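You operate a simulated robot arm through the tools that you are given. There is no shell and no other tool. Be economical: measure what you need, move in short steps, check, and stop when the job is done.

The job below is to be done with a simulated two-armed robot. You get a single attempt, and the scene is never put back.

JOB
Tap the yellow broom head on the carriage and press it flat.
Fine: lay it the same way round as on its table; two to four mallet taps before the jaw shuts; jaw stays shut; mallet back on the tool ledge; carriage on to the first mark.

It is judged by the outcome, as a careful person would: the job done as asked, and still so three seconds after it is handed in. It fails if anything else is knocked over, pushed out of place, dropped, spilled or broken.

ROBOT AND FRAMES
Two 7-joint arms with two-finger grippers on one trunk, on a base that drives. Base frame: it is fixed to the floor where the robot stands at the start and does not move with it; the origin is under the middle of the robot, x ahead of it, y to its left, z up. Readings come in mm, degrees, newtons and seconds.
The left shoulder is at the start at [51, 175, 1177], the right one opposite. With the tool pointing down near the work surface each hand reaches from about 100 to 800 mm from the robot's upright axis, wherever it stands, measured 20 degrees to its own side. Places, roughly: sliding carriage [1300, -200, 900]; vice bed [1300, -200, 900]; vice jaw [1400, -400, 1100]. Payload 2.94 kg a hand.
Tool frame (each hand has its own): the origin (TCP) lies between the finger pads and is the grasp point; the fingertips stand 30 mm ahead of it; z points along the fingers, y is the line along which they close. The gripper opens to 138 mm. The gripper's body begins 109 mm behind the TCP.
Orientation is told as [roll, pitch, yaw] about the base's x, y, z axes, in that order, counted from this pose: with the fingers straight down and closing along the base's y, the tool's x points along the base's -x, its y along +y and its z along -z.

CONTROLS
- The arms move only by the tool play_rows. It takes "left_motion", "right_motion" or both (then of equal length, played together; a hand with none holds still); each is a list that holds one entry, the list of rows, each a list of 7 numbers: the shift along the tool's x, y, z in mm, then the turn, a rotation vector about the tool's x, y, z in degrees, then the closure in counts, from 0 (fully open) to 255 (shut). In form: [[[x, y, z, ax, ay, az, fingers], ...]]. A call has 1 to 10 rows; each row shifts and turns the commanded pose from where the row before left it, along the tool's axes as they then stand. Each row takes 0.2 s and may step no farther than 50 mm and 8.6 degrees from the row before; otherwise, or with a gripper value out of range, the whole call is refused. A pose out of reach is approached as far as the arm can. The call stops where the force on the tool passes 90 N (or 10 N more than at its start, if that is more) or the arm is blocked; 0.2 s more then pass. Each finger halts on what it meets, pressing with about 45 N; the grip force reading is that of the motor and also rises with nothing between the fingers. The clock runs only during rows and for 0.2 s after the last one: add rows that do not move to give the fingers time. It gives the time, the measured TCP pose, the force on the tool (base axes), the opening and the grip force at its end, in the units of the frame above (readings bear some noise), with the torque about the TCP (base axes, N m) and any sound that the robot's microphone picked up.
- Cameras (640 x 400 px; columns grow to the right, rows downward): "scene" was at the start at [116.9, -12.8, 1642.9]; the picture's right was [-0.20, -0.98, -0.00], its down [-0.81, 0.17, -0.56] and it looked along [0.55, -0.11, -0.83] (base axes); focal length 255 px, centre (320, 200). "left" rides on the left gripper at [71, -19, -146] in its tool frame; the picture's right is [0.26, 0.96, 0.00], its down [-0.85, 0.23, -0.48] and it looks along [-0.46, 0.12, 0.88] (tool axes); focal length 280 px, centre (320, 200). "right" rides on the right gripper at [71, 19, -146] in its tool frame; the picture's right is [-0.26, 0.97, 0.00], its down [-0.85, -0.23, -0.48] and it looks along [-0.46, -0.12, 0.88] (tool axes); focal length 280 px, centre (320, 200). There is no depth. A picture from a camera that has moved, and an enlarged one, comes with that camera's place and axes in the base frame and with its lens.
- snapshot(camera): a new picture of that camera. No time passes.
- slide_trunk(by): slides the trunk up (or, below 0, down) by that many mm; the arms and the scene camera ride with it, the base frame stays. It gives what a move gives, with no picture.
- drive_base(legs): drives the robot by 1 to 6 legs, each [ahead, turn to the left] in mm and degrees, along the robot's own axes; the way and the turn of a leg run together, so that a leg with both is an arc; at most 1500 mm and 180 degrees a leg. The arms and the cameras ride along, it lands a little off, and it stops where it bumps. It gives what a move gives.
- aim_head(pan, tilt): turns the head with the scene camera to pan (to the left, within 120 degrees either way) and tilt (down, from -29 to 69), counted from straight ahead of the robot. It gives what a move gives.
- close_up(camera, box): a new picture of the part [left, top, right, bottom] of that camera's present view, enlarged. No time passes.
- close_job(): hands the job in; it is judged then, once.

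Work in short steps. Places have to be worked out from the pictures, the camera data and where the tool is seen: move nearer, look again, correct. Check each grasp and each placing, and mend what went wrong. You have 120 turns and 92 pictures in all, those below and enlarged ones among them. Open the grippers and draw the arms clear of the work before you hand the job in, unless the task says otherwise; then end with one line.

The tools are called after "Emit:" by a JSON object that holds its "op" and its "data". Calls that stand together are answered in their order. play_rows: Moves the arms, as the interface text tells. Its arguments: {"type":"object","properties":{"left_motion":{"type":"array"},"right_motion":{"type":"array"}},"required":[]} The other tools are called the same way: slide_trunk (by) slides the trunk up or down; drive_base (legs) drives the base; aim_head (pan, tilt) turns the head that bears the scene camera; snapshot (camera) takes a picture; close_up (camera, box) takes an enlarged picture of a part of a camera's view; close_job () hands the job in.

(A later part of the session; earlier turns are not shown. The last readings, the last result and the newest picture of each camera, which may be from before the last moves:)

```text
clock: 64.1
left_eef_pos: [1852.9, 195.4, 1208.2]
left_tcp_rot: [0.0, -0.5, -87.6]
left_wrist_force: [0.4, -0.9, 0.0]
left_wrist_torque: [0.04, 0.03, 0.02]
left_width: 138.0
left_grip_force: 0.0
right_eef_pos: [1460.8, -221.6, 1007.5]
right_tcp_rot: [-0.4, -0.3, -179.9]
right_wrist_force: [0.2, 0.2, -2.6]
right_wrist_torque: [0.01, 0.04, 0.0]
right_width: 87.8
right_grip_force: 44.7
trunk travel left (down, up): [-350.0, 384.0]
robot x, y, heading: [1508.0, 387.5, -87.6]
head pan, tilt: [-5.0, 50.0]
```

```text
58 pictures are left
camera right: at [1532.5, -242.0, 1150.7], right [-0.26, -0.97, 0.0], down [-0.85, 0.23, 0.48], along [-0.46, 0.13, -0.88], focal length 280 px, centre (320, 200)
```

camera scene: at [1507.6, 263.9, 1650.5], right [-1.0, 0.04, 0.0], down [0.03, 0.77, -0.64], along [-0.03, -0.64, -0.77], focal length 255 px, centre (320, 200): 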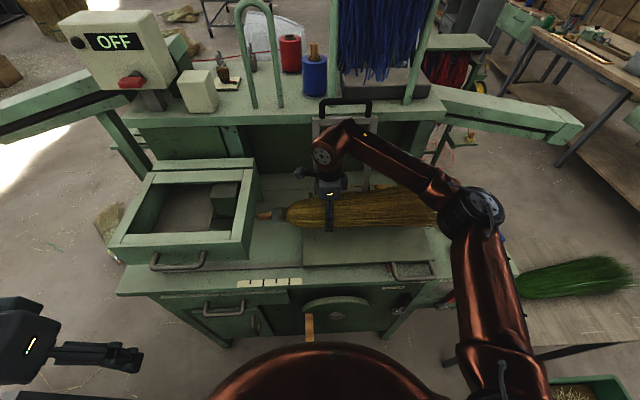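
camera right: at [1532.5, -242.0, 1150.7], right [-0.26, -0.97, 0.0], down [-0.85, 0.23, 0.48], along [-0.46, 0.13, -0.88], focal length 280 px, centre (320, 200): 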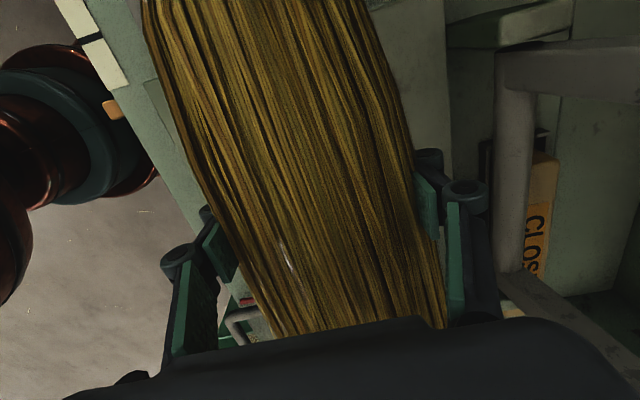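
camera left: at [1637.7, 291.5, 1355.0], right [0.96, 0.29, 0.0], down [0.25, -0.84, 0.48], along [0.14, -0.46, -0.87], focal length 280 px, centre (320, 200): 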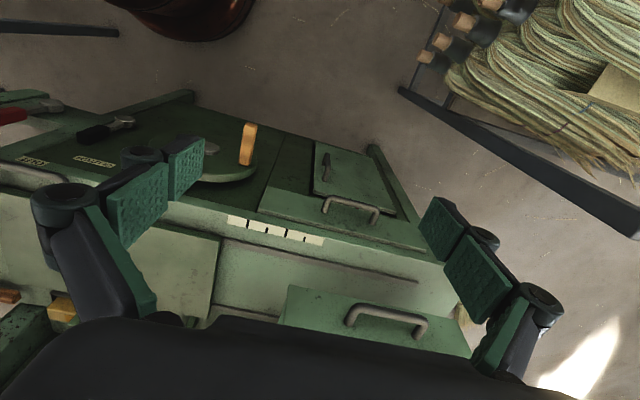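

Over the plate and clear of the jaw and the box. I lower in steps.

Emit:
{"op": "play_rows", "data": {"right_motion": [[[0, 0, 30, 0, 0, 0, 255], [0, 0, 25, 0, 0, 0, 255], [0, 0, 15, 0, 0, 0, 255]]]}}

Emit:
{"op": "play_rows", "data": {"right_motion": [[[0, 0, 4, 0, 0, 0, 255], [0, 0, 4, 0, 0, 0, 255]]]}}

Emit:
{"op": "play_rows", "data": {"right_motion": [[[0, 0, 4, 0, 0, 0, 255]]]}}

```text
clock: 64.9
left_eef_pos: [1850.4, 197.0, 1207.9]
left_tcp_rot: [-0.1, -0.6, -87.6]
left_wrist_force: [-0.4, 0.7, 0.8]
left_wrist_torque: [0.04, 0.0, -0.03]
left_width: 137.9
left_grip_force: 0.1
right_eef_pos: [1457.8, -222.9, 939.7]
right_tcp_rot: [-0.3, -0.3, -179.9]
right_wrist_force: [-0.3, 0.9, -1.0]
right_wrist_torque: [-0.13, 0.75, -0.09]
right_width: 88.0
right_grip_force: 45.1
trunk travel left (down, up): [-350.0, 384.0]
robot x, y, heading: [1506.7, 387.0, -87.6]
head pan, tilt: [-5.0, 50.0]
```

```text
clock: 65.5
left_eef_pos: [1851.0, 198.4, 1208.6]
left_tcp_rot: [0.0, -0.8, -87.5]
left_wrist_force: [-0.3, -0.8, -0.1]
left_wrist_torque: [0.03, -0.03, 0.02]
left_width: 137.8
left_grip_force: 0.1
right_eef_pos: [1460.9, -221.2, 936.9]
right_tcp_rot: [0.0, -0.1, -179.9]
right_wrist_force: [-4.2, -2.0, 25.1]
right_wrist_torque: [-0.61, 1.1, 0.64]
right_width: 88.1
right_grip_force: 44.9
trunk travel left (down, up): [-350.0, 384.0]
robot x, y, heading: [1504.3, 392.7, -87.7]
head pan, tilt: [-5.0, 50.0]
```

```text
clock: 65.9
left_eef_pos: [1851.5, 199.0, 1208.4]
left_tcp_rot: [0.0, -0.7, -87.6]
left_wrist_force: [-0.6, 0.4, 0.1]
left_wrist_torque: [-0.01, 0.03, -0.01]
left_width: 138.0
left_grip_force: 0.0
right_eef_pos: [1460.7, -221.5, 934.2]
right_tcp_rot: [0.3, 0.2, 180.1]
right_wrist_force: [-4.3, -9.3, 53.8]
right_wrist_torque: [0.6, 0.52, 0.53]
right_width: 88.4
right_grip_force: 45.2
trunk travel left (down, up): [-350.0, 384.0]
robot x, y, heading: [1508.0, 390.0, -87.3]
head pan, tilt: [-5.0, 50.0]
```

It has landed (54 N up at z 934). I ease up a few mm and open the fingers.

Emit:
{"op": "play_rows", "data": {"right_motion": [[[0, 0, -5, 0, 0, 0, 255], [0, 0, 0, 0, 0, 0, 60], [0, 0, 0, 0, 0, 0, 0], [0, 0, 0, 0, 0, 0, 0], [0, 0, 0, 0, 0, 0, 0], [0, 0, -30, 0, 0, 0, 0], [0, 0, -45, 0, 0, 0, 0], [0, 0, -45, 0, 0, 0, 0]]]}}

Emit:
{"op": "snapshot", "data": {"camera": "right"}}

Emit:
{"op": "close_up", "data": {"camera": "scene", "box": [200, 80, 480, 280]}}

```text
clock: 67.7
left_eef_pos: [1851.5, 196.7, 1208.5]
left_tcp_rot: [0.0, -0.7, -87.6]
left_wrist_force: [0.1, 0.7, -0.4]
left_wrist_torque: [-0.01, 0.0, 0.0]
left_width: 138.1
left_grip_force: 0.0
right_eef_pos: [1462.7, -220.1, 1053.3]
right_tcp_rot: [-0.3, -0.1, -180.0]
right_wrist_force: [0.7, -0.7, -0.2]
right_wrist_torque: [-0.01, -0.01, 0.0]
right_width: 138.0
right_grip_force: 0.1
trunk travel left (down, up): [-350.0, 384.0]
robot x, y, heading: [1507.4, 387.2, -87.6]
head pan, tilt: [-5.0, 50.0]
```

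```text
57 pictures are left
camera right: at [1533.6, -241.5, 1197.6], right [-0.26, -0.97, 0.0], down [-0.85, 0.23, 0.48], along [-0.46, 0.13, -0.88], focal length 280 px, centre (320, 200)
```

right: 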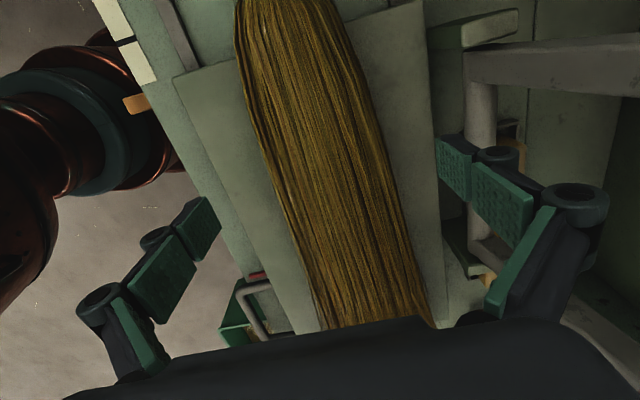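

```text
2.00 times, centred on (340, 180) of scene
camera zoom: at [1506.3, 266.5, 1650.8], right [-1.0, 0.04, 0.0], down [0.03, 0.77, -0.64], along [-0.03, -0.64, -0.77], focal length 510 px, centre (280, 240)
```

zoom: 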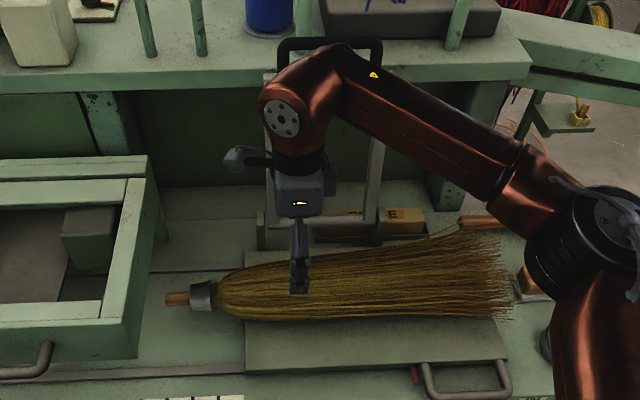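

The broom lies well: stub toward +x as on its table, centred on the plate, clear of brush and box. Now I retract the right hand and reposition for the mallet.

Emit:
{"op": "play_rows", "data": {"right_motion": [[[0, 0, -45, 0, 0, 0, 0], [0, 0, -45, 0, 0, 0, 0], [-15, -25, -30, 0, 0, 0, 0], [-25, -35, -20, 0, 0, 0, 0], [-30, -35, -10, 0, 0, 0, 0], [-30, -38, 0, 0, 0, 0, 0], [-30, -38, 0, 0, 0, 0, 0], [-30, -38, 0, 0, 0, 0, 0], [-30, -38, 0, 0, 0, 0, 0], [-14, -11, 0, 0, 0, 0, 0]]]}}

Emit:
{"op": "drive_base", "data": {"legs": [[-331, 0], [304, -90], [304, 90]]}}

Emit:
{"op": "snapshot", "data": {"camera": "right"}}

Emit:
{"op": "snapshot", "data": {"camera": "scene"}}

```text
clock: 69.9
left_eef_pos: [1851.1, 196.1, 1208.0]
left_tcp_rot: [0.1, -0.5, -87.5]
left_wrist_force: [0.0, -0.3, 0.5]
left_wrist_torque: [-0.02, 0.01, -0.03]
left_width: 138.1
left_grip_force: 0.1
right_eef_pos: [1256.4, 36.7, 1204.1]
right_tcp_rot: [-0.4, -0.3, -179.9]
right_wrist_force: [-0.4, -0.3, -0.2]
right_wrist_torque: [0.0, 0.0, -0.01]
right_width: 138.0
right_grip_force: 0.1
trunk travel left (down, up): [-350.0, 384.0]
robot x, y, heading: [1509.0, 386.0, -87.6]
head pan, tilt: [-5.0, 50.0]
```

```text
clock: 79.7
left_eef_pos: [1453.1, 110.7, 1206.6]
left_tcp_rot: [0.0, -0.7, -89.2]
left_wrist_force: [0.2, -0.8, -0.4]
left_wrist_torque: [0.0, 0.01, 0.0]
left_width: 137.7
left_grip_force: 0.1
right_eef_pos: [853.6, -32.5, 1204.3]
right_tcp_rot: [-0.4, -0.2, 178.5]
right_wrist_force: [0.6, 0.3, 0.2]
right_wrist_torque: [0.03, 0.05, -0.05]
right_width: 137.8
right_grip_force: 0.0
trunk travel left (down, up): [-350.0, 384.0]
robot x, y, heading: [1113.3, 312.2, -89.0]
head pan, tilt: [-5.0, 50.0]
cut short: leg 2, 3
```

```text
55 pictures are left
camera right: at [925.1, -54.6, 1348.1], right [-0.29, -0.96, 0.0], down [-0.84, 0.25, 0.48], along [-0.46, 0.14, -0.88], focal length 280 px, centre (320, 200)
```

right: 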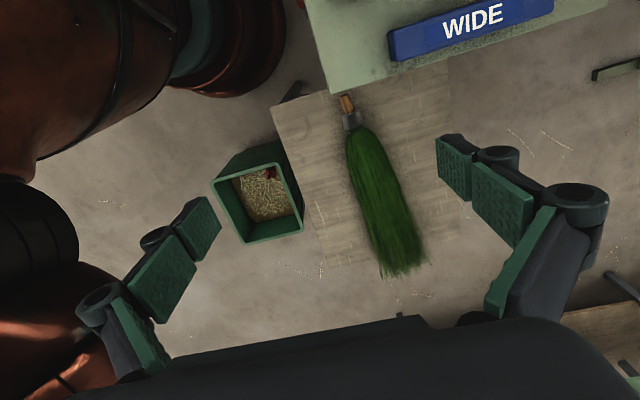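

```text
54 pictures are left
camera scene: at [1107.5, 189.3, 1650.7], right [-1.0, 0.07, 0.0], down [0.06, 0.76, -0.64], along [-0.05, -0.64, -0.77], focal length 255 px, centre (320, 200)
```

scene: 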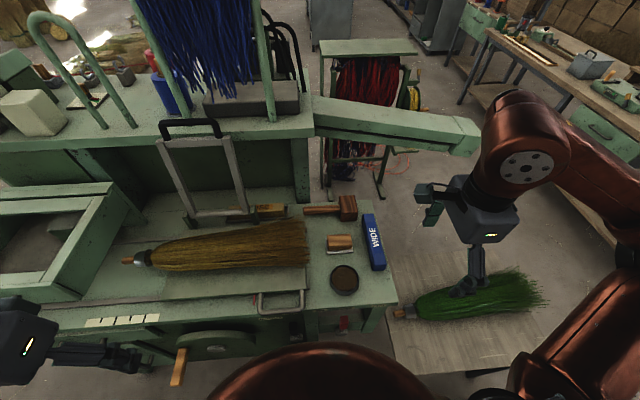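

The drive landed well. I zoom on the mallet area.

Emit:
{"op": "close_up", "data": {"camera": "scene", "box": [230, 120, 410, 310]}}

```text
2.11 times, centred on (320, 215) of scene
camera zoom: at [1107.5, 189.3, 1650.7], right [-1.0, 0.07, 0.0], down [0.06, 0.76, -0.64], along [-0.05, -0.64, -0.77], focal length 537 px, centre (320, 168)
```

zoom: 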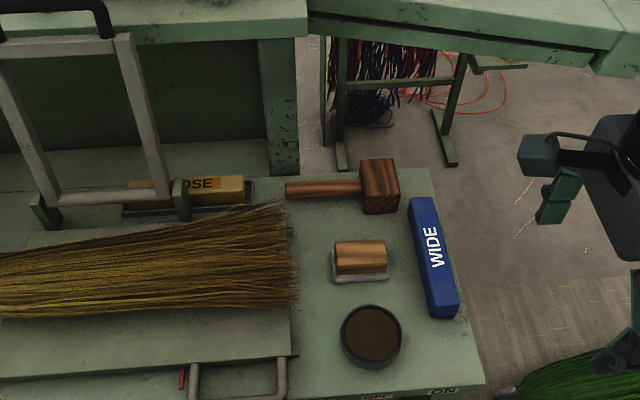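

Mallet: handle from x≈988 to 1124 at y≈−387, head toward −x. I tilt the hand 20° (leaning back from the upper slab) and bring it to a viewing spot above the handle.

Emit:
{"op": "play_rows", "data": {"right_motion": [[[0, 0, 0, -7, 0, -1.5, 0], [0, 0, 0, -7, 0, 0, 0], [21, 28.7, 24.3, -6, 0, 0, 0], [21, 28.7, 24.3, 0, 0, 0, 0], [21, 28.7, 24.3, 0, 0, 0, 0], [21, 28.7, 24.3, 0, 0, 0, 0], [21, 28.7, 24.3, 0, 0, 0, 0], [21, 28.7, 24.3, 0, 0, 0, 0], [21, 28.7, 24.3, 0, 0, 0, 0], [20, 28.7, 24.3, 0, 0, 0, 0]]]}}

Emit:
{"op": "snapshot", "data": {"camera": "right"}}

Emit:
{"op": "snapshot", "data": {"camera": "scene"}}

```text
clock: 81.9
left_eef_pos: [1452.9, 110.4, 1207.0]
left_tcp_rot: [0.0, -0.4, -89.3]
left_wrist_force: [0.1, -0.5, 0.1]
left_wrist_torque: [0.04, 0.03, -0.02]
left_width: 138.1
left_grip_force: 0.1
right_eef_pos: [1019.6, -314.2, 1092.6]
right_tcp_rot: [19.5, -0.4, 180.0]
right_wrist_force: [0.1, 1.3, 0.6]
right_wrist_torque: [0.02, 0.03, 0.0]
right_width: 138.1
right_grip_force: 0.0
trunk travel left (down, up): [-350.0, 384.0]
robot x, y, heading: [1111.5, 310.1, -89.1]
head pan, tilt: [-5.0, 50.0]
```

```text
52 pictures are left
camera right: at [1092.0, -283.1, 1234.3], right [-0.26, -0.91, 0.33], down [-0.85, 0.38, 0.38], along [-0.47, -0.18, -0.87], focal length 280 px, centre (320, 200)
```

right: 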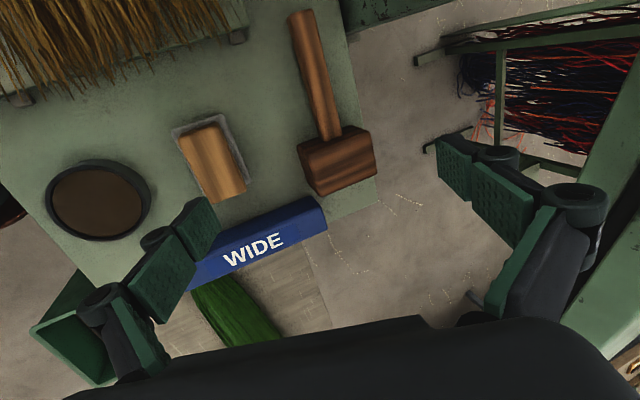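

```text
51 pictures are left
camera scene: at [1108.7, 188.2, 1650.5], right [-1.0, 0.07, 0.0], down [0.06, 0.76, -0.64], along [-0.05, -0.64, -0.77], focal length 255 px, centre (320, 200)
```

scene: 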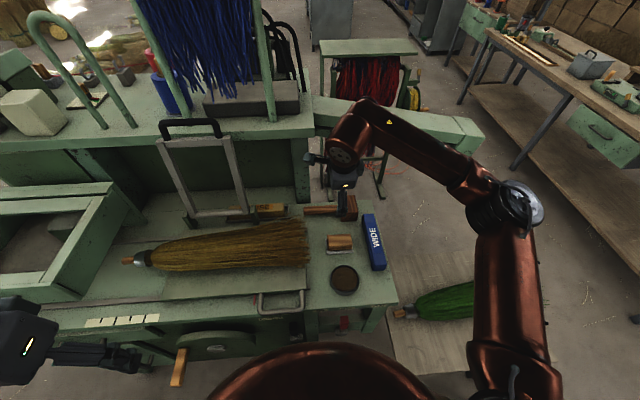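

The handle axis is at roughly y −393, z 893. I close the fingers to about 60 mm and go down to 60 mm above it, then look again.

Emit:
{"op": "play_rows", "data": {"right_motion": [[[0, 2, 38, 0, 0, 0, 144], [0, 2, 38, 0, 0, 0, 144], [0, 2, 38, 0, 0, 0, 144], [0, 2, 40, 0, 0, 0, 144], [0, 0, 0, 0, 0, 0, 144]]]}}

Emit:
{"op": "snapshot", "data": {"camera": "right"}}

Emit:
{"op": "close_up", "data": {"camera": "scene", "box": [260, 100, 400, 240]}}

```text
clock: 83.1
left_eef_pos: [1452.9, 111.1, 1207.7]
left_tcp_rot: [0.0, -0.7, -89.2]
left_wrist_force: [0.5, 0.4, 0.4]
left_wrist_torque: [-0.02, 0.0, 0.02]
left_width: 137.9
left_grip_force: 0.0
right_eef_pos: [1020.4, -369.2, 949.4]
right_tcp_rot: [19.7, -0.3, 180.0]
right_wrist_force: [-0.6, 1.0, -0.4]
right_wrist_torque: [0.01, 0.0, 0.02]
right_width: 60.1
right_grip_force: 0.0
trunk travel left (down, up): [-350.0, 384.0]
robot x, y, heading: [1113.0, 312.1, -89.1]
head pan, tilt: [-5.0, 50.0]
```

```text
50 pictures are left
camera right: at [1091.5, -339.3, 1091.9], right [-0.26, -0.91, 0.33], down [-0.85, 0.38, 0.37], along [-0.46, -0.18, -0.87], focal length 280 px, centre (320, 200)
```

right: 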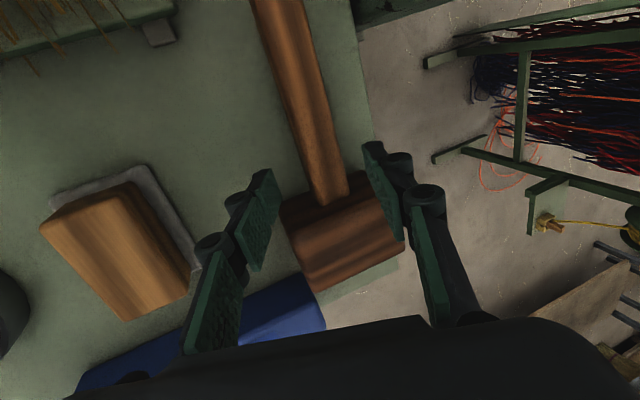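

```text
2.86 times, centred on (330, 170) of scene
camera zoom: at [1107.5, 190.2, 1650.8], right [-1.0, 0.07, 0.0], down [0.06, 0.76, -0.64], along [-0.05, -0.64, -0.77], focal length 729 px, centre (291, 286)
```

zoom: 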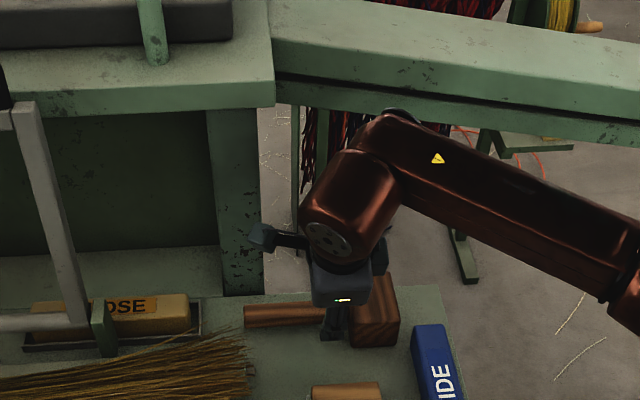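

The handle is centred between the fingers. I advance 42 mm along the tool and grip.

Emit:
{"op": "play_rows", "data": {"right_motion": [[[0, 0, 22, 0, 0, 0, 144], [0, 0, 20, 0, 0, 0, 144], [0, 0, 0, 0, 0, 0, 255], [0, 0, 0, 0, 0, 0, 255], [0, 0, 0, 0, 0, 0, 255], [0, 0, 0, 0, 0, 0, 255]]]}}

Emit:
{"op": "snapshot", "data": {"camera": "right"}}

```text
clock: 84.5
left_eef_pos: [1453.1, 112.1, 1207.2]
left_tcp_rot: [0.0, -0.7, -89.2]
left_wrist_force: [-0.4, -0.8, 0.8]
left_wrist_torque: [0.01, -0.01, 0.0]
left_width: 138.0
left_grip_force: 0.1
right_eef_pos: [1019.9, -385.7, 915.0]
right_tcp_rot: [19.9, -0.2, 180.0]
right_wrist_force: [-0.2, -1.2, 22.4]
right_wrist_torque: [0.67, 0.15, -0.29]
right_width: 29.2
right_grip_force: 43.8
trunk travel left (down, up): [-350.0, 384.0]
robot x, y, heading: [1113.6, 307.5, -89.2]
head pan, tilt: [-5.0, 50.0]
```

```text
48 pictures are left
camera right: at [1091.5, -354.4, 1056.7], right [-0.26, -0.91, 0.33], down [-0.85, 0.38, 0.37], along [-0.46, -0.18, -0.87], focal length 280 px, centre (320, 200)
```

right: 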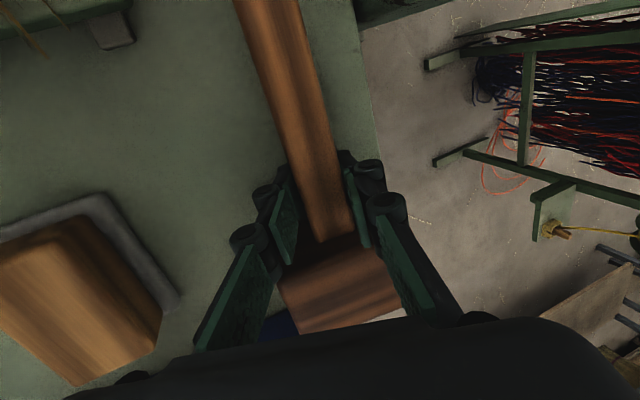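

Gripped at 29 mm. I lift straight up and check how the mallet hangs.

Emit:
{"op": "play_rows", "data": {"right_motion": [[[0, 5.1, -14.1, 0, 0, 0, 255], [0, 10.2, -28.2, 0, 0, 0, 255], [0, 13.6, -37.6, 0, 0, 0, 255], [0, 13.6, -37.6, 0, 0, 0, 255], [0, 13.6, -37.6, 0, 0, 0, 255], [0, 13.6, -37.6, 0, 0, 0, 255]]]}}

Emit:
{"op": "snapshot", "data": {"camera": "right"}}

Emit:
{"op": "close_up", "data": {"camera": "scene", "box": [120, 80, 440, 280]}}

```text
clock: 85.9
left_eef_pos: [1453.0, 112.6, 1207.7]
left_tcp_rot: [0.1, -0.6, -89.1]
left_wrist_force: [-0.6, 0.5, 0.6]
left_wrist_torque: [-0.03, -0.04, 0.0]
left_width: 137.9
left_grip_force: 0.0
right_eef_pos: [1020.1, -385.5, 1118.0]
right_tcp_rot: [19.7, -0.4, 180.1]
right_wrist_force: [-0.3, -0.2, -2.2]
right_wrist_torque: [-0.05, -0.09, 0.01]
right_width: 24.9
right_grip_force: 45.0
trunk travel left (down, up): [-350.0, 384.0]
robot x, y, heading: [1110.1, 312.3, -89.4]
head pan, tilt: [-5.0, 50.0]
```

```text
47 pictures are left
camera right: at [1092.1, -354.8, 1259.8], right [-0.26, -0.91, 0.33], down [-0.85, 0.38, 0.38], along [-0.46, -0.18, -0.87], focal length 280 px, centre (320, 200)
```

right: 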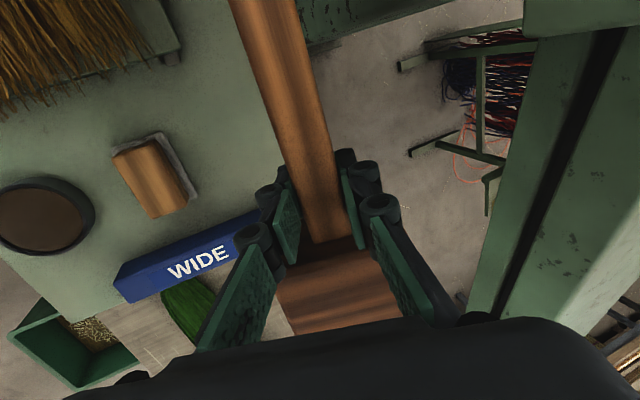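

```text
2.00 times, centred on (280, 180) of scene
camera zoom: at [1107.7, 190.8, 1650.8], right [-1.0, 0.07, 0.0], down [0.06, 0.76, -0.64], along [-0.05, -0.64, -0.77], focal length 510 px, centre (400, 240)
```

zoom: 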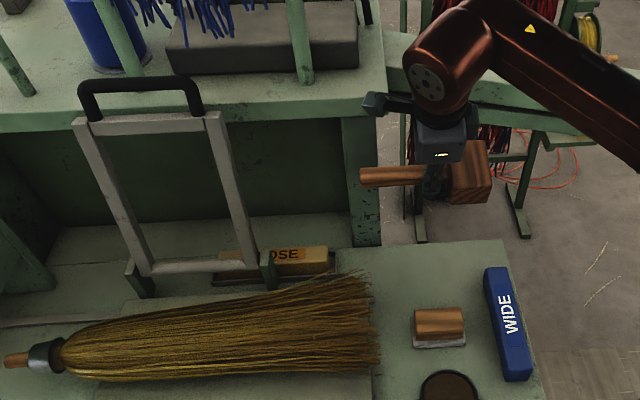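

The mallet hangs steady (2.2 N). I bring it back toward me, set the hand upright again, and turn it so the mallet head points away from me.

Emit:
{"op": "play_rows", "data": {"right_motion": [[[20, -37.6, -13.6, 0, 0, 0, 255], [20, -37.6, -13.6, 0, 0, 0, 255], [20, -37.6, -13.6, 0, 0, 0, 255], [20, -37.6, -13.6, 0, 0, 0, 255], [20, -37.6, -13.6, 0, 0, 0, 255], [20, 0, 0, 6.6, 0, 0, 255], [20, 0, 0, 6.6, 0, 0, 255], [20, 0, 0, 6.5, 0, 0, 255]]]}}

Emit:
{"op": "play_rows", "data": {"right_motion": [[[0, 0, 0, 0, 0, -8.2, 255], [0, 0, 0, 0, 0, -8.2, 255], [0, 0, 0, 0, 0, -8.2, 255], [0, 0, 0, 0, 0, -8.2, 255], [0, 0, 0, 0, 0, -8.2, 255], [0, 0, 0, 0, 0, -8.2, 255], [0, 0, 0, 0, 0, -8.2, 255], [0, 0, 0, 0, 0, -8.2, 255], [0, 0, 0, 0, 0, -8.2, 255], [0, 0, 0, 0, 0, -8.2, 255]]]}}

Emit:
{"op": "play_rows", "data": {"right_motion": [[[0, 0, 0, 0, 0, -8, 255], [0, 0, 0, 0, 0, 0, 255]]]}}

Emit:
{"op": "snapshot", "data": {"camera": "right"}}

Emit:
{"op": "snapshot", "data": {"camera": "scene"}}

```text
clock: 87.7
left_eef_pos: [1453.9, 109.7, 1206.3]
left_tcp_rot: [-0.1, -0.5, -89.2]
left_wrist_force: [0.8, 0.3, -0.5]
left_wrist_torque: [0.02, 0.02, 0.02]
left_width: 138.1
left_grip_force: 0.0
right_eef_pos: [1181.1, -187.0, 1115.8]
right_tcp_rot: [-0.3, -0.4, 180.0]
right_wrist_force: [-0.3, 0.2, -3.1]
right_wrist_torque: [0.05, -0.04, 0.01]
right_width: 24.9
right_grip_force: 45.0
trunk travel left (down, up): [-350.0, 384.0]
robot x, y, heading: [1113.1, 309.8, -89.2]
head pan, tilt: [-5.0, 50.0]
```

```text
clock: 89.9
left_eef_pos: [1453.1, 110.3, 1207.4]
left_tcp_rot: [-0.1, -0.5, -89.2]
left_wrist_force: [0.2, 0.6, 0.6]
left_wrist_torque: [0.02, -0.02, -0.01]
left_width: 137.9
left_grip_force: 0.0
right_eef_pos: [1180.9, -186.8, 1117.4]
right_tcp_rot: [-0.3, -0.1, -97.9]
right_wrist_force: [1.1, -0.6, -2.9]
right_wrist_torque: [0.08, -0.02, 0.01]
right_width: 24.6
right_grip_force: 44.5
trunk travel left (down, up): [-350.0, 384.0]
robot x, y, heading: [1110.0, 313.7, -89.3]
head pan, tilt: [-5.0, 50.0]
```

```text
clock: 90.5
left_eef_pos: [1453.6, 111.3, 1207.0]
left_tcp_rot: [0.0, -0.6, -89.2]
left_wrist_force: [-0.3, -0.9, 0.2]
left_wrist_torque: [0.01, -0.02, -0.01]
left_width: 138.0
left_grip_force: 0.1
right_eef_pos: [1180.0, -186.0, 1116.4]
right_tcp_rot: [-0.4, 0.2, -89.9]
right_wrist_force: [-0.7, 0.2, -2.0]
right_wrist_torque: [0.08, 0.01, -0.01]
right_width: 24.6
right_grip_force: 45.3
trunk travel left (down, up): [-350.0, 384.0]
robot x, y, heading: [1112.4, 310.6, -89.1]
head pan, tilt: [-5.0, 50.0]
```

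```text
45 pictures are left
camera right: at [1200.6, -116.1, 1260.9], right [0.97, -0.26, -0.01], down [-0.23, -0.85, 0.48], along [-0.13, -0.46, -0.88], focal length 280 px, centre (320, 200)
```

right: 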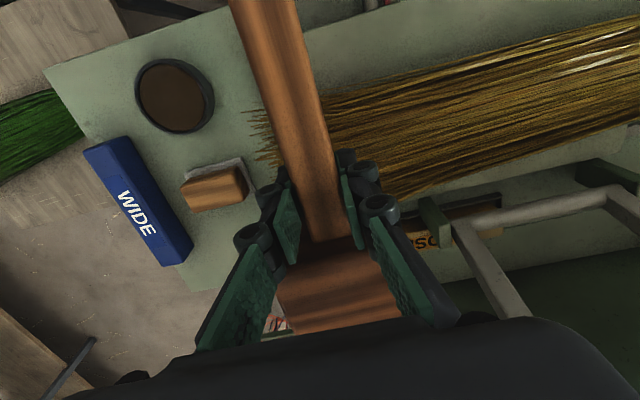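

```text
44 pictures are left
camera scene: at [1107.7, 189.3, 1650.7], right [-1.0, 0.07, 0.0], down [0.06, 0.76, -0.64], along [-0.05, -0.64, -0.77], focal length 255 px, centre (320, 200)
```

scene: 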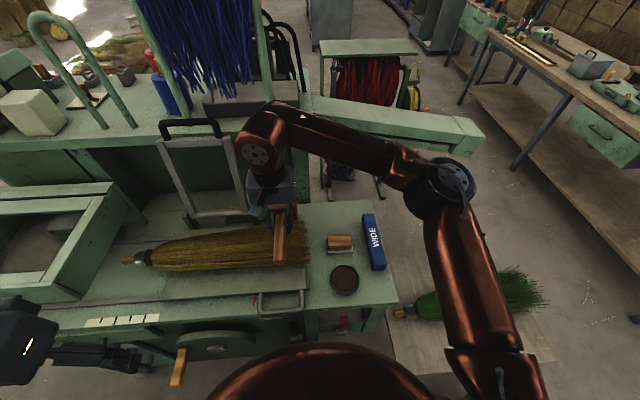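

Now I place the mallet above the broom's middle.

Emit:
{"op": "play_rows", "data": {"right_motion": [[[8, 35, 0, 0, 0, 0, 255], [8, 35, 0, 0, 0, 0, 255], [8, 35, 10, 0, 0, 0, 255], [7, 35, 15, 0, 0, 0, 255], [0, 0, 0, 0, 0, 0, 255]]]}}

Emit:
{"op": "close_up", "data": {"camera": "scene", "box": [100, 100, 420, 300]}}

Emit:
{"op": "snapshot", "data": {"camera": "left"}}

```text
clock: 91.7
left_eef_pos: [1451.4, 111.0, 1207.2]
left_tcp_rot: [0.1, -0.6, -89.2]
left_wrist_force: [0.0, -0.6, 0.2]
left_wrist_torque: [-0.01, -0.05, -0.01]
left_width: 137.9
left_grip_force: 0.0
right_eef_pos: [1321.3, -153.9, 1089.1]
right_tcp_rot: [-0.3, 0.0, -90.1]
right_wrist_force: [-1.4, -0.4, -2.3]
right_wrist_torque: [0.08, -0.05, -0.03]
right_width: 24.5
right_grip_force: 45.0
trunk travel left (down, up): [-350.0, 384.0]
robot x, y, heading: [1115.4, 308.6, -89.3]
head pan, tilt: [-5.0, 50.0]
```

```text
2.00 times, centred on (260, 200) of scene
camera zoom: at [1106.3, 189.1, 1650.6], right [-1.0, 0.07, 0.0], down [0.06, 0.76, -0.64], along [-0.05, -0.64, -0.77], focal length 510 px, centre (440, 200)
```

zoom: 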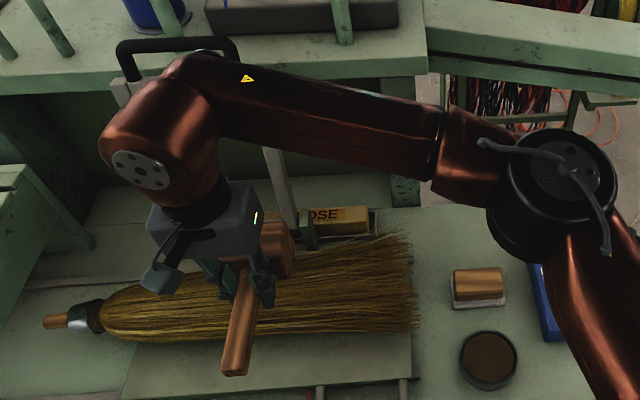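

```text
42 pictures are left
camera left: at [1431.8, 183.4, 1353.8], right [0.96, 0.28, 0.0], down [0.24, -0.84, 0.48], along [0.13, -0.47, -0.87], focal length 280 px, centre (320, 200)
```

left: 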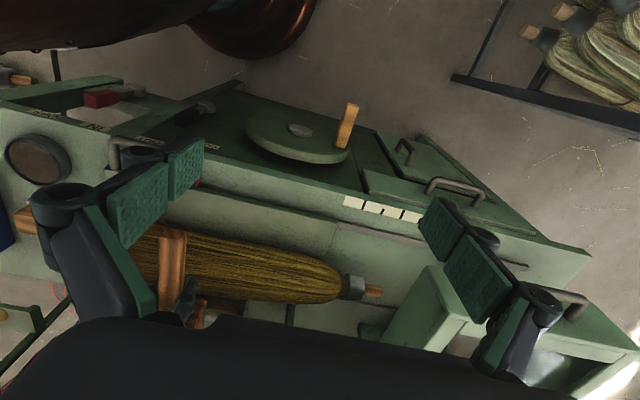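

The mallet head is over the broom. First stroke: down slowly to find contact, then up.

Emit:
{"op": "play_rows", "data": {"right_motion": [[[0, 0, 18, 0, 0, 0, 255], [0, 0, 18, 0, 0, 0, 255], [0, 0, 14, 0, 0, 0, 255]]]}}

```text
clock: 92.5
left_eef_pos: [1452.7, 110.6, 1207.5]
left_tcp_rot: [0.0, -0.7, -89.1]
left_wrist_force: [0.9, -0.5, -0.4]
left_wrist_torque: [0.0, -0.01, 0.03]
left_width: 138.0
left_grip_force: 0.1
right_eef_pos: [1319.5, -155.0, 1040.5]
right_tcp_rot: [-0.3, -0.1, -90.1]
right_wrist_force: [0.1, 0.5, -2.1]
right_wrist_torque: [0.05, -0.02, 0.0]
right_width: 24.5
right_grip_force: 44.6
trunk travel left (down, up): [-350.0, 384.0]
robot x, y, heading: [1108.0, 311.5, -89.0]
head pan, tilt: [-5.0, 50.0]
```

No contact yet at 1040. I strike from here: 20 mm steps down, watching the force.

Emit:
{"op": "play_rows", "data": {"right_motion": [[[0, 0, 20, 0, 0, 0, 255], [0, 0, 14, 0, 0, 0, 255]]]}}

```text
clock: 93.1
left_eef_pos: [1452.8, 114.6, 1209.6]
left_tcp_rot: [0.1, -0.9, -89.2]
left_wrist_force: [-0.2, 0.6, 0.0]
left_wrist_torque: [-0.04, -0.01, -0.05]
left_width: 138.2
left_grip_force: 0.0
right_eef_pos: [1320.5, -153.9, 1012.9]
right_tcp_rot: [0.2, -0.3, -90.1]
right_wrist_force: [0.9, -0.2, 39.1]
right_wrist_torque: [-2.04, 0.09, 0.11]
right_width: 25.1
right_grip_force: 44.9
trunk travel left (down, up): [-350.0, 384.0]
robot x, y, heading: [1113.8, 310.5, -89.1]
head pan, tilt: [-5.0, 50.0]
```

Contact at about z 1015 with 39 N: that is one tap. I lift off and give a second, brisk one.

Emit:
{"op": "play_rows", "data": {"right_motion": [[[0, 0, -45, 0, 0, 0, 255], [0, 0, 0, 0, 0, 0, 255], [0, 0, 44, 0, 0, 0, 255], [0, 0, -44, 0, 0, 0, 255], [0, 0, 0, 0, 0, 0, 255]]]}}

Emit:
{"op": "snapshot", "data": {"camera": "scene"}}

```text
clock: 94.3
left_eef_pos: [1454.0, 110.8, 1207.5]
left_tcp_rot: [-0.1, -0.5, -89.2]
left_wrist_force: [0.0, 0.5, -0.3]
left_wrist_torque: [0.03, 0.0, 0.0]
left_width: 138.4
left_grip_force: 0.0
right_eef_pos: [1319.8, -155.9, 1048.5]
right_tcp_rot: [-0.4, 0.2, -90.0]
right_wrist_force: [0.5, -0.6, -3.0]
right_wrist_torque: [0.09, -0.05, 0.05]
right_width: 24.5
right_grip_force: 45.5
trunk travel left (down, up): [-350.0, 384.0]
robot x, y, heading: [1108.7, 313.3, -89.3]
head pan, tilt: [-5.0, 50.0]
```

```text
41 pictures are left
camera scene: at [1108.1, 188.0, 1650.5], right [-1.0, 0.07, 0.0], down [0.06, 0.76, -0.64], along [-0.05, -0.64, -0.77], focal length 255 px, centre (320, 200)
```

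scene: 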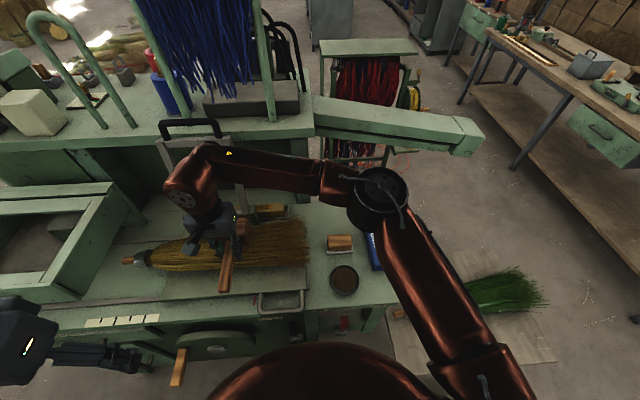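

No sound reading, so I make the third with a dwell, to read the contact.

Emit:
{"op": "play_rows", "data": {"right_motion": [[[0, 0, 45, 0, 0, 0, 255]]]}}

Emit:
{"op": "play_rows", "data": {"right_motion": [[[0, 0, -45, 0, 0, 0, 255], [0, 0, -45, 0, 0, 0, 255], [0, 0, 0, 0, 0, 0, 255]]]}}

```text
clock: 94.7
left_eef_pos: [1452.3, 115.4, 1210.0]
left_tcp_rot: [0.2, -0.9, -89.2]
left_wrist_force: [0.2, 0.6, 0.6]
left_wrist_torque: [-0.06, -0.04, 0.02]
left_width: 137.9
left_grip_force: 0.1
right_eef_pos: [1319.2, -154.0, 1011.5]
right_tcp_rot: [0.1, -0.4, -90.0]
right_wrist_force: [0.2, 0.4, 35.2]
right_wrist_torque: [-1.86, 0.19, 0.33]
right_width: 25.0
right_grip_force: 45.3
trunk travel left (down, up): [-350.0, 384.0]
robot x, y, heading: [1110.8, 312.1, -89.0]
head pan, tilt: [-5.0, 50.0]
```

```text
clock: 95.5
left_eef_pos: [1454.0, 109.5, 1206.5]
left_tcp_rot: [0.0, -0.4, -89.2]
left_wrist_force: [0.7, 0.2, -0.1]
left_wrist_torque: [0.03, 0.0, 0.01]
left_width: 138.1
left_grip_force: 0.0
right_eef_pos: [1323.1, -158.8, 1096.1]
right_tcp_rot: [-0.5, 0.0, -90.0]
right_wrist_force: [-0.4, 0.0, -1.6]
right_wrist_torque: [0.11, 0.0, -0.04]
right_width: 24.5
right_grip_force: 44.7
trunk travel left (down, up): [-350.0, 384.0]
robot x, y, heading: [1119.6, 314.9, -89.3]
head pan, tilt: [-5.0, 50.0]
```

Taps done (two read at 35–39 N, one brisk between). Now I carry the mallet back, turning it to lie as before.

Emit:
{"op": "play_rows", "data": {"right_motion": [[[0, -35, -6, 0, 0, 0, 255], [0, -35, -6, 0, 0, 0, 255], [-7, -35, -6, 0, 0, 0, 255], [-20, -37, -6, 0, 0, 0, 255], [0, 0, 0, 0, 0, 8.2, 255], [0, 0, 0, 0, 0, 8.2, 255], [0, 0, 0, 0, 0, 8.2, 255], [0, 0, 0, 0, 0, 8.2, 255], [0, 0, 0, 0, 0, 8.2, 255], [0, 0, 0, 0, 0, 8.2, 255]]]}}

Emit:
{"op": "play_rows", "data": {"right_motion": [[[0, 0, 0, 0, 0, 8.2, 255], [0, 0, 0, 0, 0, 8.2, 255], [0, 0, 0, 0, 0, 8.2, 255], [0, 0, 0, 0, 0, 8.2, 255], [0, 0, 0, 0, 0, 8, 255], [0, 0, 0, 0, 0, 0, 255]]]}}

```text
clock: 97.7
left_eef_pos: [1452.7, 111.2, 1206.2]
left_tcp_rot: [0.0, -0.6, -89.3]
left_wrist_force: [-0.2, -0.1, 1.4]
left_wrist_torque: [-0.01, -0.04, 0.02]
left_width: 137.8
left_grip_force: 0.0
right_eef_pos: [1178.7, -183.0, 1121.7]
right_tcp_rot: [-0.3, -0.1, -139.4]
right_wrist_force: [-0.2, 0.1, -3.2]
right_wrist_torque: [0.07, -0.05, 0.02]
right_width: 24.5
right_grip_force: 45.1
trunk travel left (down, up): [-350.0, 384.0]
robot x, y, heading: [1110.8, 307.6, -89.4]
head pan, tilt: [-5.0, 50.0]
```

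```text
clock: 99.1
left_eef_pos: [1453.3, 112.2, 1207.9]
left_tcp_rot: [0.0, -0.6, -89.2]
left_wrist_force: [0.2, -0.2, 0.1]
left_wrist_torque: [0.02, 0.01, -0.01]
left_width: 138.1
left_grip_force: 0.1
right_eef_pos: [1178.5, -183.9, 1120.8]
right_tcp_rot: [-0.1, -0.3, 180.0]
right_wrist_force: [-0.6, -0.4, -2.9]
right_wrist_torque: [0.01, -0.08, 0.0]
right_width: 24.2
right_grip_force: 45.0
trunk travel left (down, up): [-350.0, 384.0]
robot x, y, heading: [1119.6, 311.7, -89.2]
head pan, tilt: [-5.0, 50.0]
```

Emit:
{"op": "play_rows", "data": {"right_motion": [[[-26.4, 32.4, 0, 0, 0, 0, 255], [-26.4, 32.4, 0, 0, 0, 0, 255], [-26.4, 32.4, 0, 0, 0, 0, 255], [-26.4, 32.4, 0, 0, 0, 0, 255], [-26.4, 32.4, 0, 0, 0, 0, 255], [-26.4, 32.4, 0, 0, 0, 0, 255], [0, 0, 40, 0, 0, 0, 255], [0, 0, 40, 0, 0, 0, 255], [0, 0, 40, 0, 0, 0, 255], [0, 0, 35, 0, 0, 0, 255]]]}}

Emit:
{"op": "close_up", "data": {"camera": "scene", "box": [230, 120, 410, 310]}}

Emit:
{"op": "snapshot", "data": {"camera": "right"}}

```text
clock: 101.3
left_eef_pos: [1452.7, 110.1, 1207.2]
left_tcp_rot: [0.0, -0.5, -89.1]
left_wrist_force: [0.6, 0.8, -0.5]
left_wrist_torque: [0.05, -0.05, 0.01]
left_width: 138.2
left_grip_force: 0.2
right_eef_pos: [1016.0, -378.6, 965.3]
right_tcp_rot: [-0.1, -0.3, -180.0]
right_wrist_force: [0.5, -0.3, -1.9]
right_wrist_torque: [0.03, -0.11, 0.02]
right_width: 24.4
right_grip_force: 44.3
trunk travel left (down, up): [-350.0, 384.0]
robot x, y, heading: [1114.8, 311.7, -89.5]
head pan, tilt: [-5.0, 50.0]
```

```text
2.11 times, centred on (320, 215) of scene
camera zoom: at [1107.2, 188.3, 1650.5], right [-1.0, 0.07, 0.0], down [0.06, 0.76, -0.64], along [-0.05, -0.64, -0.77], focal length 537 px, centre (320, 168)
```

zoom: 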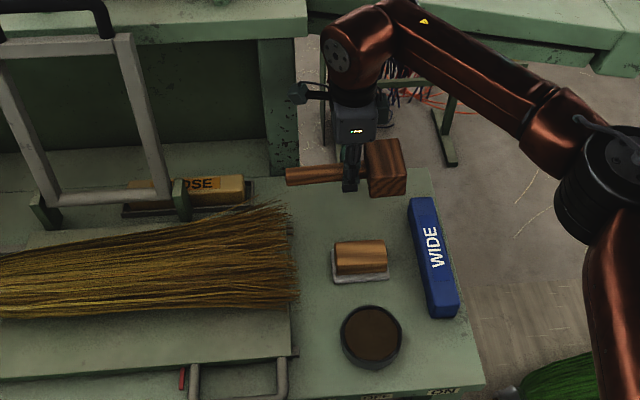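

```text
39 pictures are left
camera right: at [1088.8, -397.7, 1109.2], right [-0.26, -0.97, 0.0], down [-0.85, 0.23, 0.48], along [-0.46, 0.13, -0.88], focal length 280 px, centre (320, 200)
```

right: 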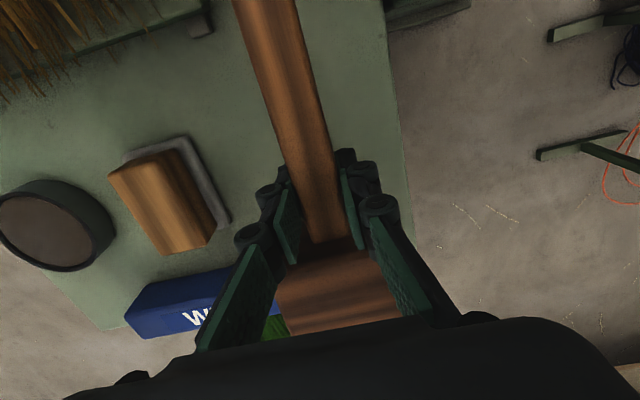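

The mallet is level above its old spot, clear of WIDE and the brush. I lower until it touches.

Emit:
{"op": "play_rows", "data": {"right_motion": [[[0, 0, 20, 0, 0, 0, 255], [0, 0, 15, 0, 0, 0, 255], [0, 0, 8, 0, 0, 0, 255]]]}}

Emit:
{"op": "play_rows", "data": {"right_motion": [[[0, 0, 4, 0, 0, 0, 255], [0, 0, 3, 0, 0, 0, 255]]]}}

```text
clock: 102.1
left_eef_pos: [1452.4, 109.5, 1208.4]
left_tcp_rot: [0.0, -0.7, -89.3]
left_wrist_force: [-0.1, -0.1, 0.0]
left_wrist_torque: [0.03, 0.0, -0.04]
left_width: 137.9
left_grip_force: 0.1
right_eef_pos: [1019.7, -376.5, 922.2]
right_tcp_rot: [-0.1, -0.3, 180.0]
right_wrist_force: [-0.4, 0.3, -1.6]
right_wrist_torque: [0.03, -0.08, -0.04]
right_width: 24.2
right_grip_force: 44.6
trunk travel left (down, up): [-350.0, 384.0]
robot x, y, heading: [1111.2, 314.2, -89.4]
head pan, tilt: [-5.0, 50.0]
```

```text
clock: 102.7
left_eef_pos: [1453.0, 111.7, 1207.5]
left_tcp_rot: [-0.1, -0.5, -89.2]
left_wrist_force: [-0.1, -0.9, 0.1]
left_wrist_torque: [-0.03, -0.01, 0.03]
left_width: 138.0
left_grip_force: 0.1
right_eef_pos: [1018.3, -377.5, 916.4]
right_tcp_rot: [-0.2, -0.3, 180.0]
right_wrist_force: [0.1, 0.2, -2.6]
right_wrist_torque: [0.01, -0.09, 0.01]
right_width: 24.3
right_grip_force: 44.6
trunk travel left (down, up): [-350.0, 384.0]
robot x, y, heading: [1112.4, 313.2, -89.2]
head pan, tilt: [-5.0, 50.0]
```

Emit:
{"op": "play_rows", "data": {"right_motion": [[[0, 0, 3, 0, 0, 0, 255], [0, 0, 3, 0, 0, 0, 255]]]}}

```text
clock: 103.3
left_eef_pos: [1454.1, 111.1, 1208.7]
left_tcp_rot: [0.1, -0.6, -89.2]
left_wrist_force: [0.0, 1.1, -0.4]
left_wrist_torque: [0.04, 0.0, 0.01]
left_width: 137.9
left_grip_force: 0.0
right_eef_pos: [1018.8, -377.1, 911.5]
right_tcp_rot: [-0.1, -0.3, 180.1]
right_wrist_force: [0.4, -0.6, -1.9]
right_wrist_torque: [0.02, -0.08, -0.01]
right_width: 24.2
right_grip_force: 45.2
trunk travel left (down, up): [-350.0, 384.0]
robot x, y, heading: [1112.5, 309.7, -89.1]
head pan, tilt: [-5.0, 50.0]
```

Still free at 911 with the weight in the hand; I keep lowering in small steps.

Emit:
{"op": "play_rows", "data": {"right_motion": [[[0, 0, 3, 0, 0, 0, 255], [0, 0, 3, 0, 0, 0, 255]]]}}

Emit:
{"op": "snapshot", "data": {"camera": "right"}}

```text
clock: 103.9
left_eef_pos: [1451.9, 113.1, 1208.4]
left_tcp_rot: [0.0, -0.7, -89.2]
left_wrist_force: [-0.7, 0.4, 0.0]
left_wrist_torque: [-0.01, 0.02, 0.02]
left_width: 137.9
left_grip_force: 0.0
right_eef_pos: [1020.1, -376.9, 909.5]
right_tcp_rot: [0.1, -0.2, 180.0]
right_wrist_force: [-0.9, 3.4, 18.0]
right_wrist_torque: [0.29, -0.13, 0.07]
right_width: 24.6
right_grip_force: 45.2
trunk travel left (down, up): [-350.0, 384.0]
robot x, y, heading: [1111.2, 311.0, -89.3]
head pan, tilt: [-5.0, 50.0]
```

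```text
38 pictures are left
camera right: at [1090.3, -395.2, 1053.6], right [-0.26, -0.96, 0.0], down [-0.85, 0.23, 0.48], along [-0.46, 0.12, -0.88], focal length 280 px, centre (320, 200)
```

right: 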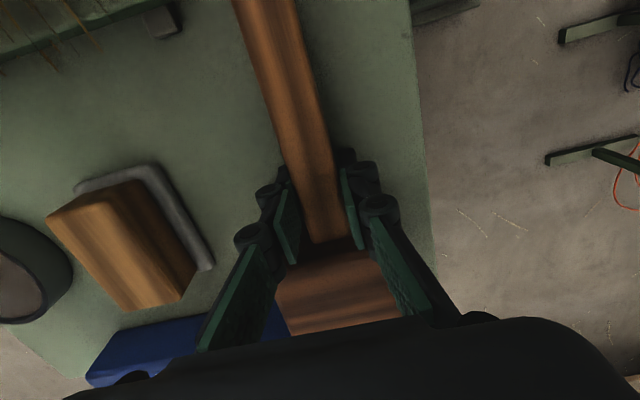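

It is down (18 N). I ease off, open moderately and withdraw upward.

Emit:
{"op": "play_rows", "data": {"right_motion": [[[0, 0, -2, 0, 0, 0, 255], [0, 0, 0, 0, 0, 0, 200], [0, 0, 0, 0, 0, 0, 144], [0, 0, 0, 0, 0, 0, 144], [0, 0, 0, 0, 0, 0, 144], [0, 0, -25, 0, 0, 0, 144], [0, 0, -45, 0, 0, 0, 144], [0, 0, -45, 0, 0, 0, 144], [0, -40, -25, 0, 0, 0, 144], [0, -45, -20, 0, 0, 0, 144]]]}}

Emit:
{"op": "close_up", "data": {"camera": "scene", "box": [230, 120, 410, 310]}}

Emit:
{"op": "snapshot", "data": {"camera": "right"}}

```text
clock: 106.1
left_eef_pos: [1453.6, 111.7, 1206.6]
left_tcp_rot: [0.0, -0.6, -89.1]
left_wrist_force: [0.8, 0.3, 0.0]
left_wrist_torque: [0.0, -0.02, -0.01]
left_width: 137.9
left_grip_force: 0.1
right_eef_pos: [1019.3, -288.3, 1070.9]
right_tcp_rot: [0.0, -0.3, 180.1]
right_wrist_force: [-0.6, -0.6, 0.4]
right_wrist_torque: [-0.05, -0.01, -0.03]
right_width: 60.0
right_grip_force: 0.0
trunk travel left (down, up): [-350.0, 384.0]
robot x, y, heading: [1113.3, 309.5, -89.4]
head pan, tilt: [-5.0, 50.0]
```

```text
2.11 times, centred on (320, 215) of scene
camera zoom: at [1107.4, 190.5, 1650.8], right [-1.0, 0.07, 0.0], down [0.06, 0.76, -0.64], along [-0.05, -0.64, -0.77], focal length 537 px, centre (320, 168)
```

zoom: 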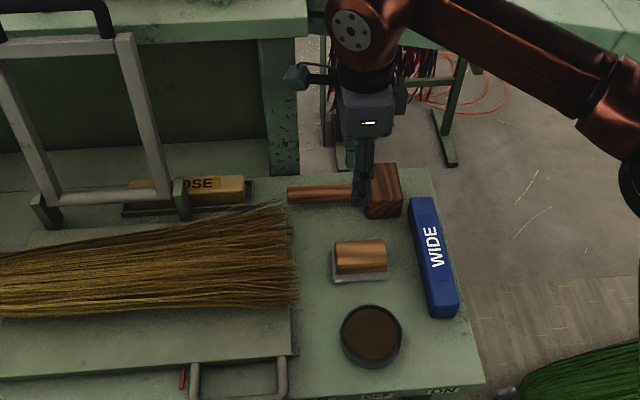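

```text
36 pictures are left
camera right: at [1090.9, -308.1, 1215.1], right [-0.26, -0.96, 0.0], down [-0.85, 0.23, 0.48], along [-0.46, 0.12, -0.88], focal length 280 px, centre (320, 200)
```

right: 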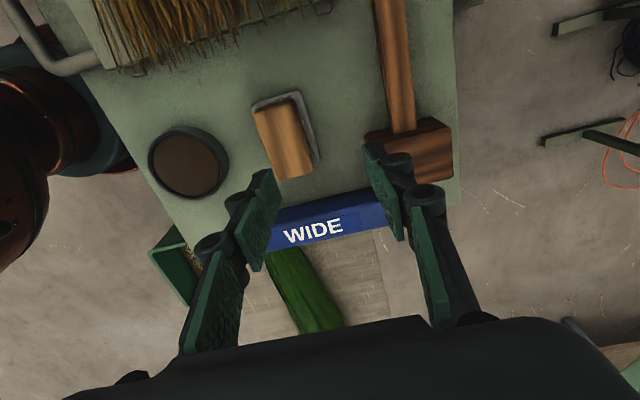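

Mallet is back on the ledge, lying flat, nothing disturbed. Next the jaw: I tuck the right hand and turn the left hand so its fingers close along y, across the black grip bar.

Emit:
{"op": "play_rows", "data": {"right_motion": [[[0, -10, -40, 0, 0, 0, 144], [-24, -35, -20, 0, 0, 0, 144], [-24, -35, -20, 0, 0, 0, 144], [-24, -35, -20, 0, 0, 0, 144], [-24, -35, -10, 0, 0, 0, 144], [-24, -35, -10, 0, 0, 0, 144], [-24, -35, -10, 0, 0, 0, 144], [-24, -35, 0, 0, 0, 0, 144], [0, 0, 0, 0, 0, 0, 0], [0, 0, 0, 0, 0, 0, 0]]], "left_motion": [[[0, 0, 0, 0, 0, -8.1, 0], [0, 0, 0, 0, 0, -8.1, 0], [0, 0, 0, 0, 0, -8.1, 0], [0, 0, 0, 0, 0, -8.1, 0], [0, 0, 0, 0, 0, -8.1, 0], [0, 0, 0, 0, 0, -8.1, 0], [0, 0, 0, 0, 0, -8.1, 0], [0, 0, 0, 0, 0, -8.1, 0], [0, 0, 0, 0, 0, -8.1, 0], [0, 0, 0, 0, 0, -8.1, 0]]]}}

Emit:
{"op": "slide_trunk", "data": {"by": 200}}

Emit:
{"op": "snapshot", "data": {"camera": "scene"}}

```text
clock: 108.3
left_eef_pos: [1451.7, 113.7, 1209.3]
left_tcp_rot: [-0.6, -0.2, -8.0]
left_wrist_force: [0.2, 0.0, -0.4]
left_wrist_torque: [-0.02, -0.03, 0.02]
left_width: 137.9
left_grip_force: 0.0
right_eef_pos: [853.1, -35.1, 1197.6]
right_tcp_rot: [0.0, -0.3, 180.1]
right_wrist_force: [-0.5, -0.1, -0.5]
right_wrist_torque: [-0.01, -0.06, 0.0]
right_width: 113.7
right_grip_force: 0.0
trunk travel left (down, up): [-350.0, 384.0]
robot x, y, heading: [1113.0, 310.0, -89.2]
head pan, tilt: [-5.0, 50.0]
```

```text
clock: 110.4
left_eef_pos: [1453.0, 111.7, 1407.6]
left_tcp_rot: [-0.7, -0.1, -8.1]
left_wrist_force: [0.3, -0.7, -0.2]
left_wrist_torque: [-0.03, -0.02, 0.02]
left_width: 137.8
left_grip_force: 0.1
right_eef_pos: [853.1, -37.1, 1398.0]
right_tcp_rot: [-0.1, -0.3, 180.0]
right_wrist_force: [-0.4, -0.1, -0.6]
right_wrist_torque: [0.02, -0.01, 0.0]
right_width: 138.0
right_grip_force: 0.1
trunk travel left (down, up): [-550.0, 184.0]
robot x, y, heading: [1110.6, 309.1, -89.1]
head pan, tilt: [-5.0, 50.0]
```

```text
35 pictures are left
camera scene: at [1106.4, 248.7, 1850.6], right [-1.0, 0.07, 0.0], down [0.06, 0.76, -0.64], along [-0.05, -0.64, -0.77], focal length 255 px, centre (320, 200)
```

scene: 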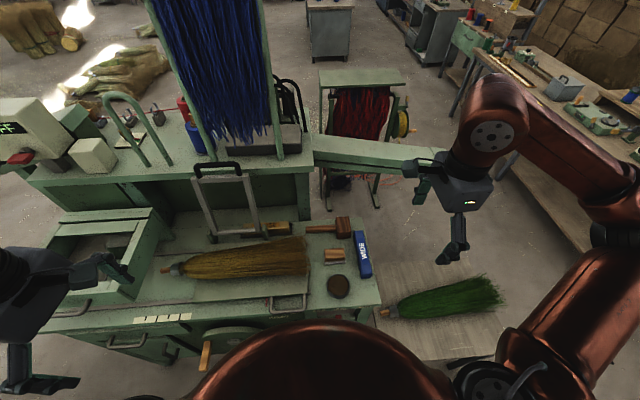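

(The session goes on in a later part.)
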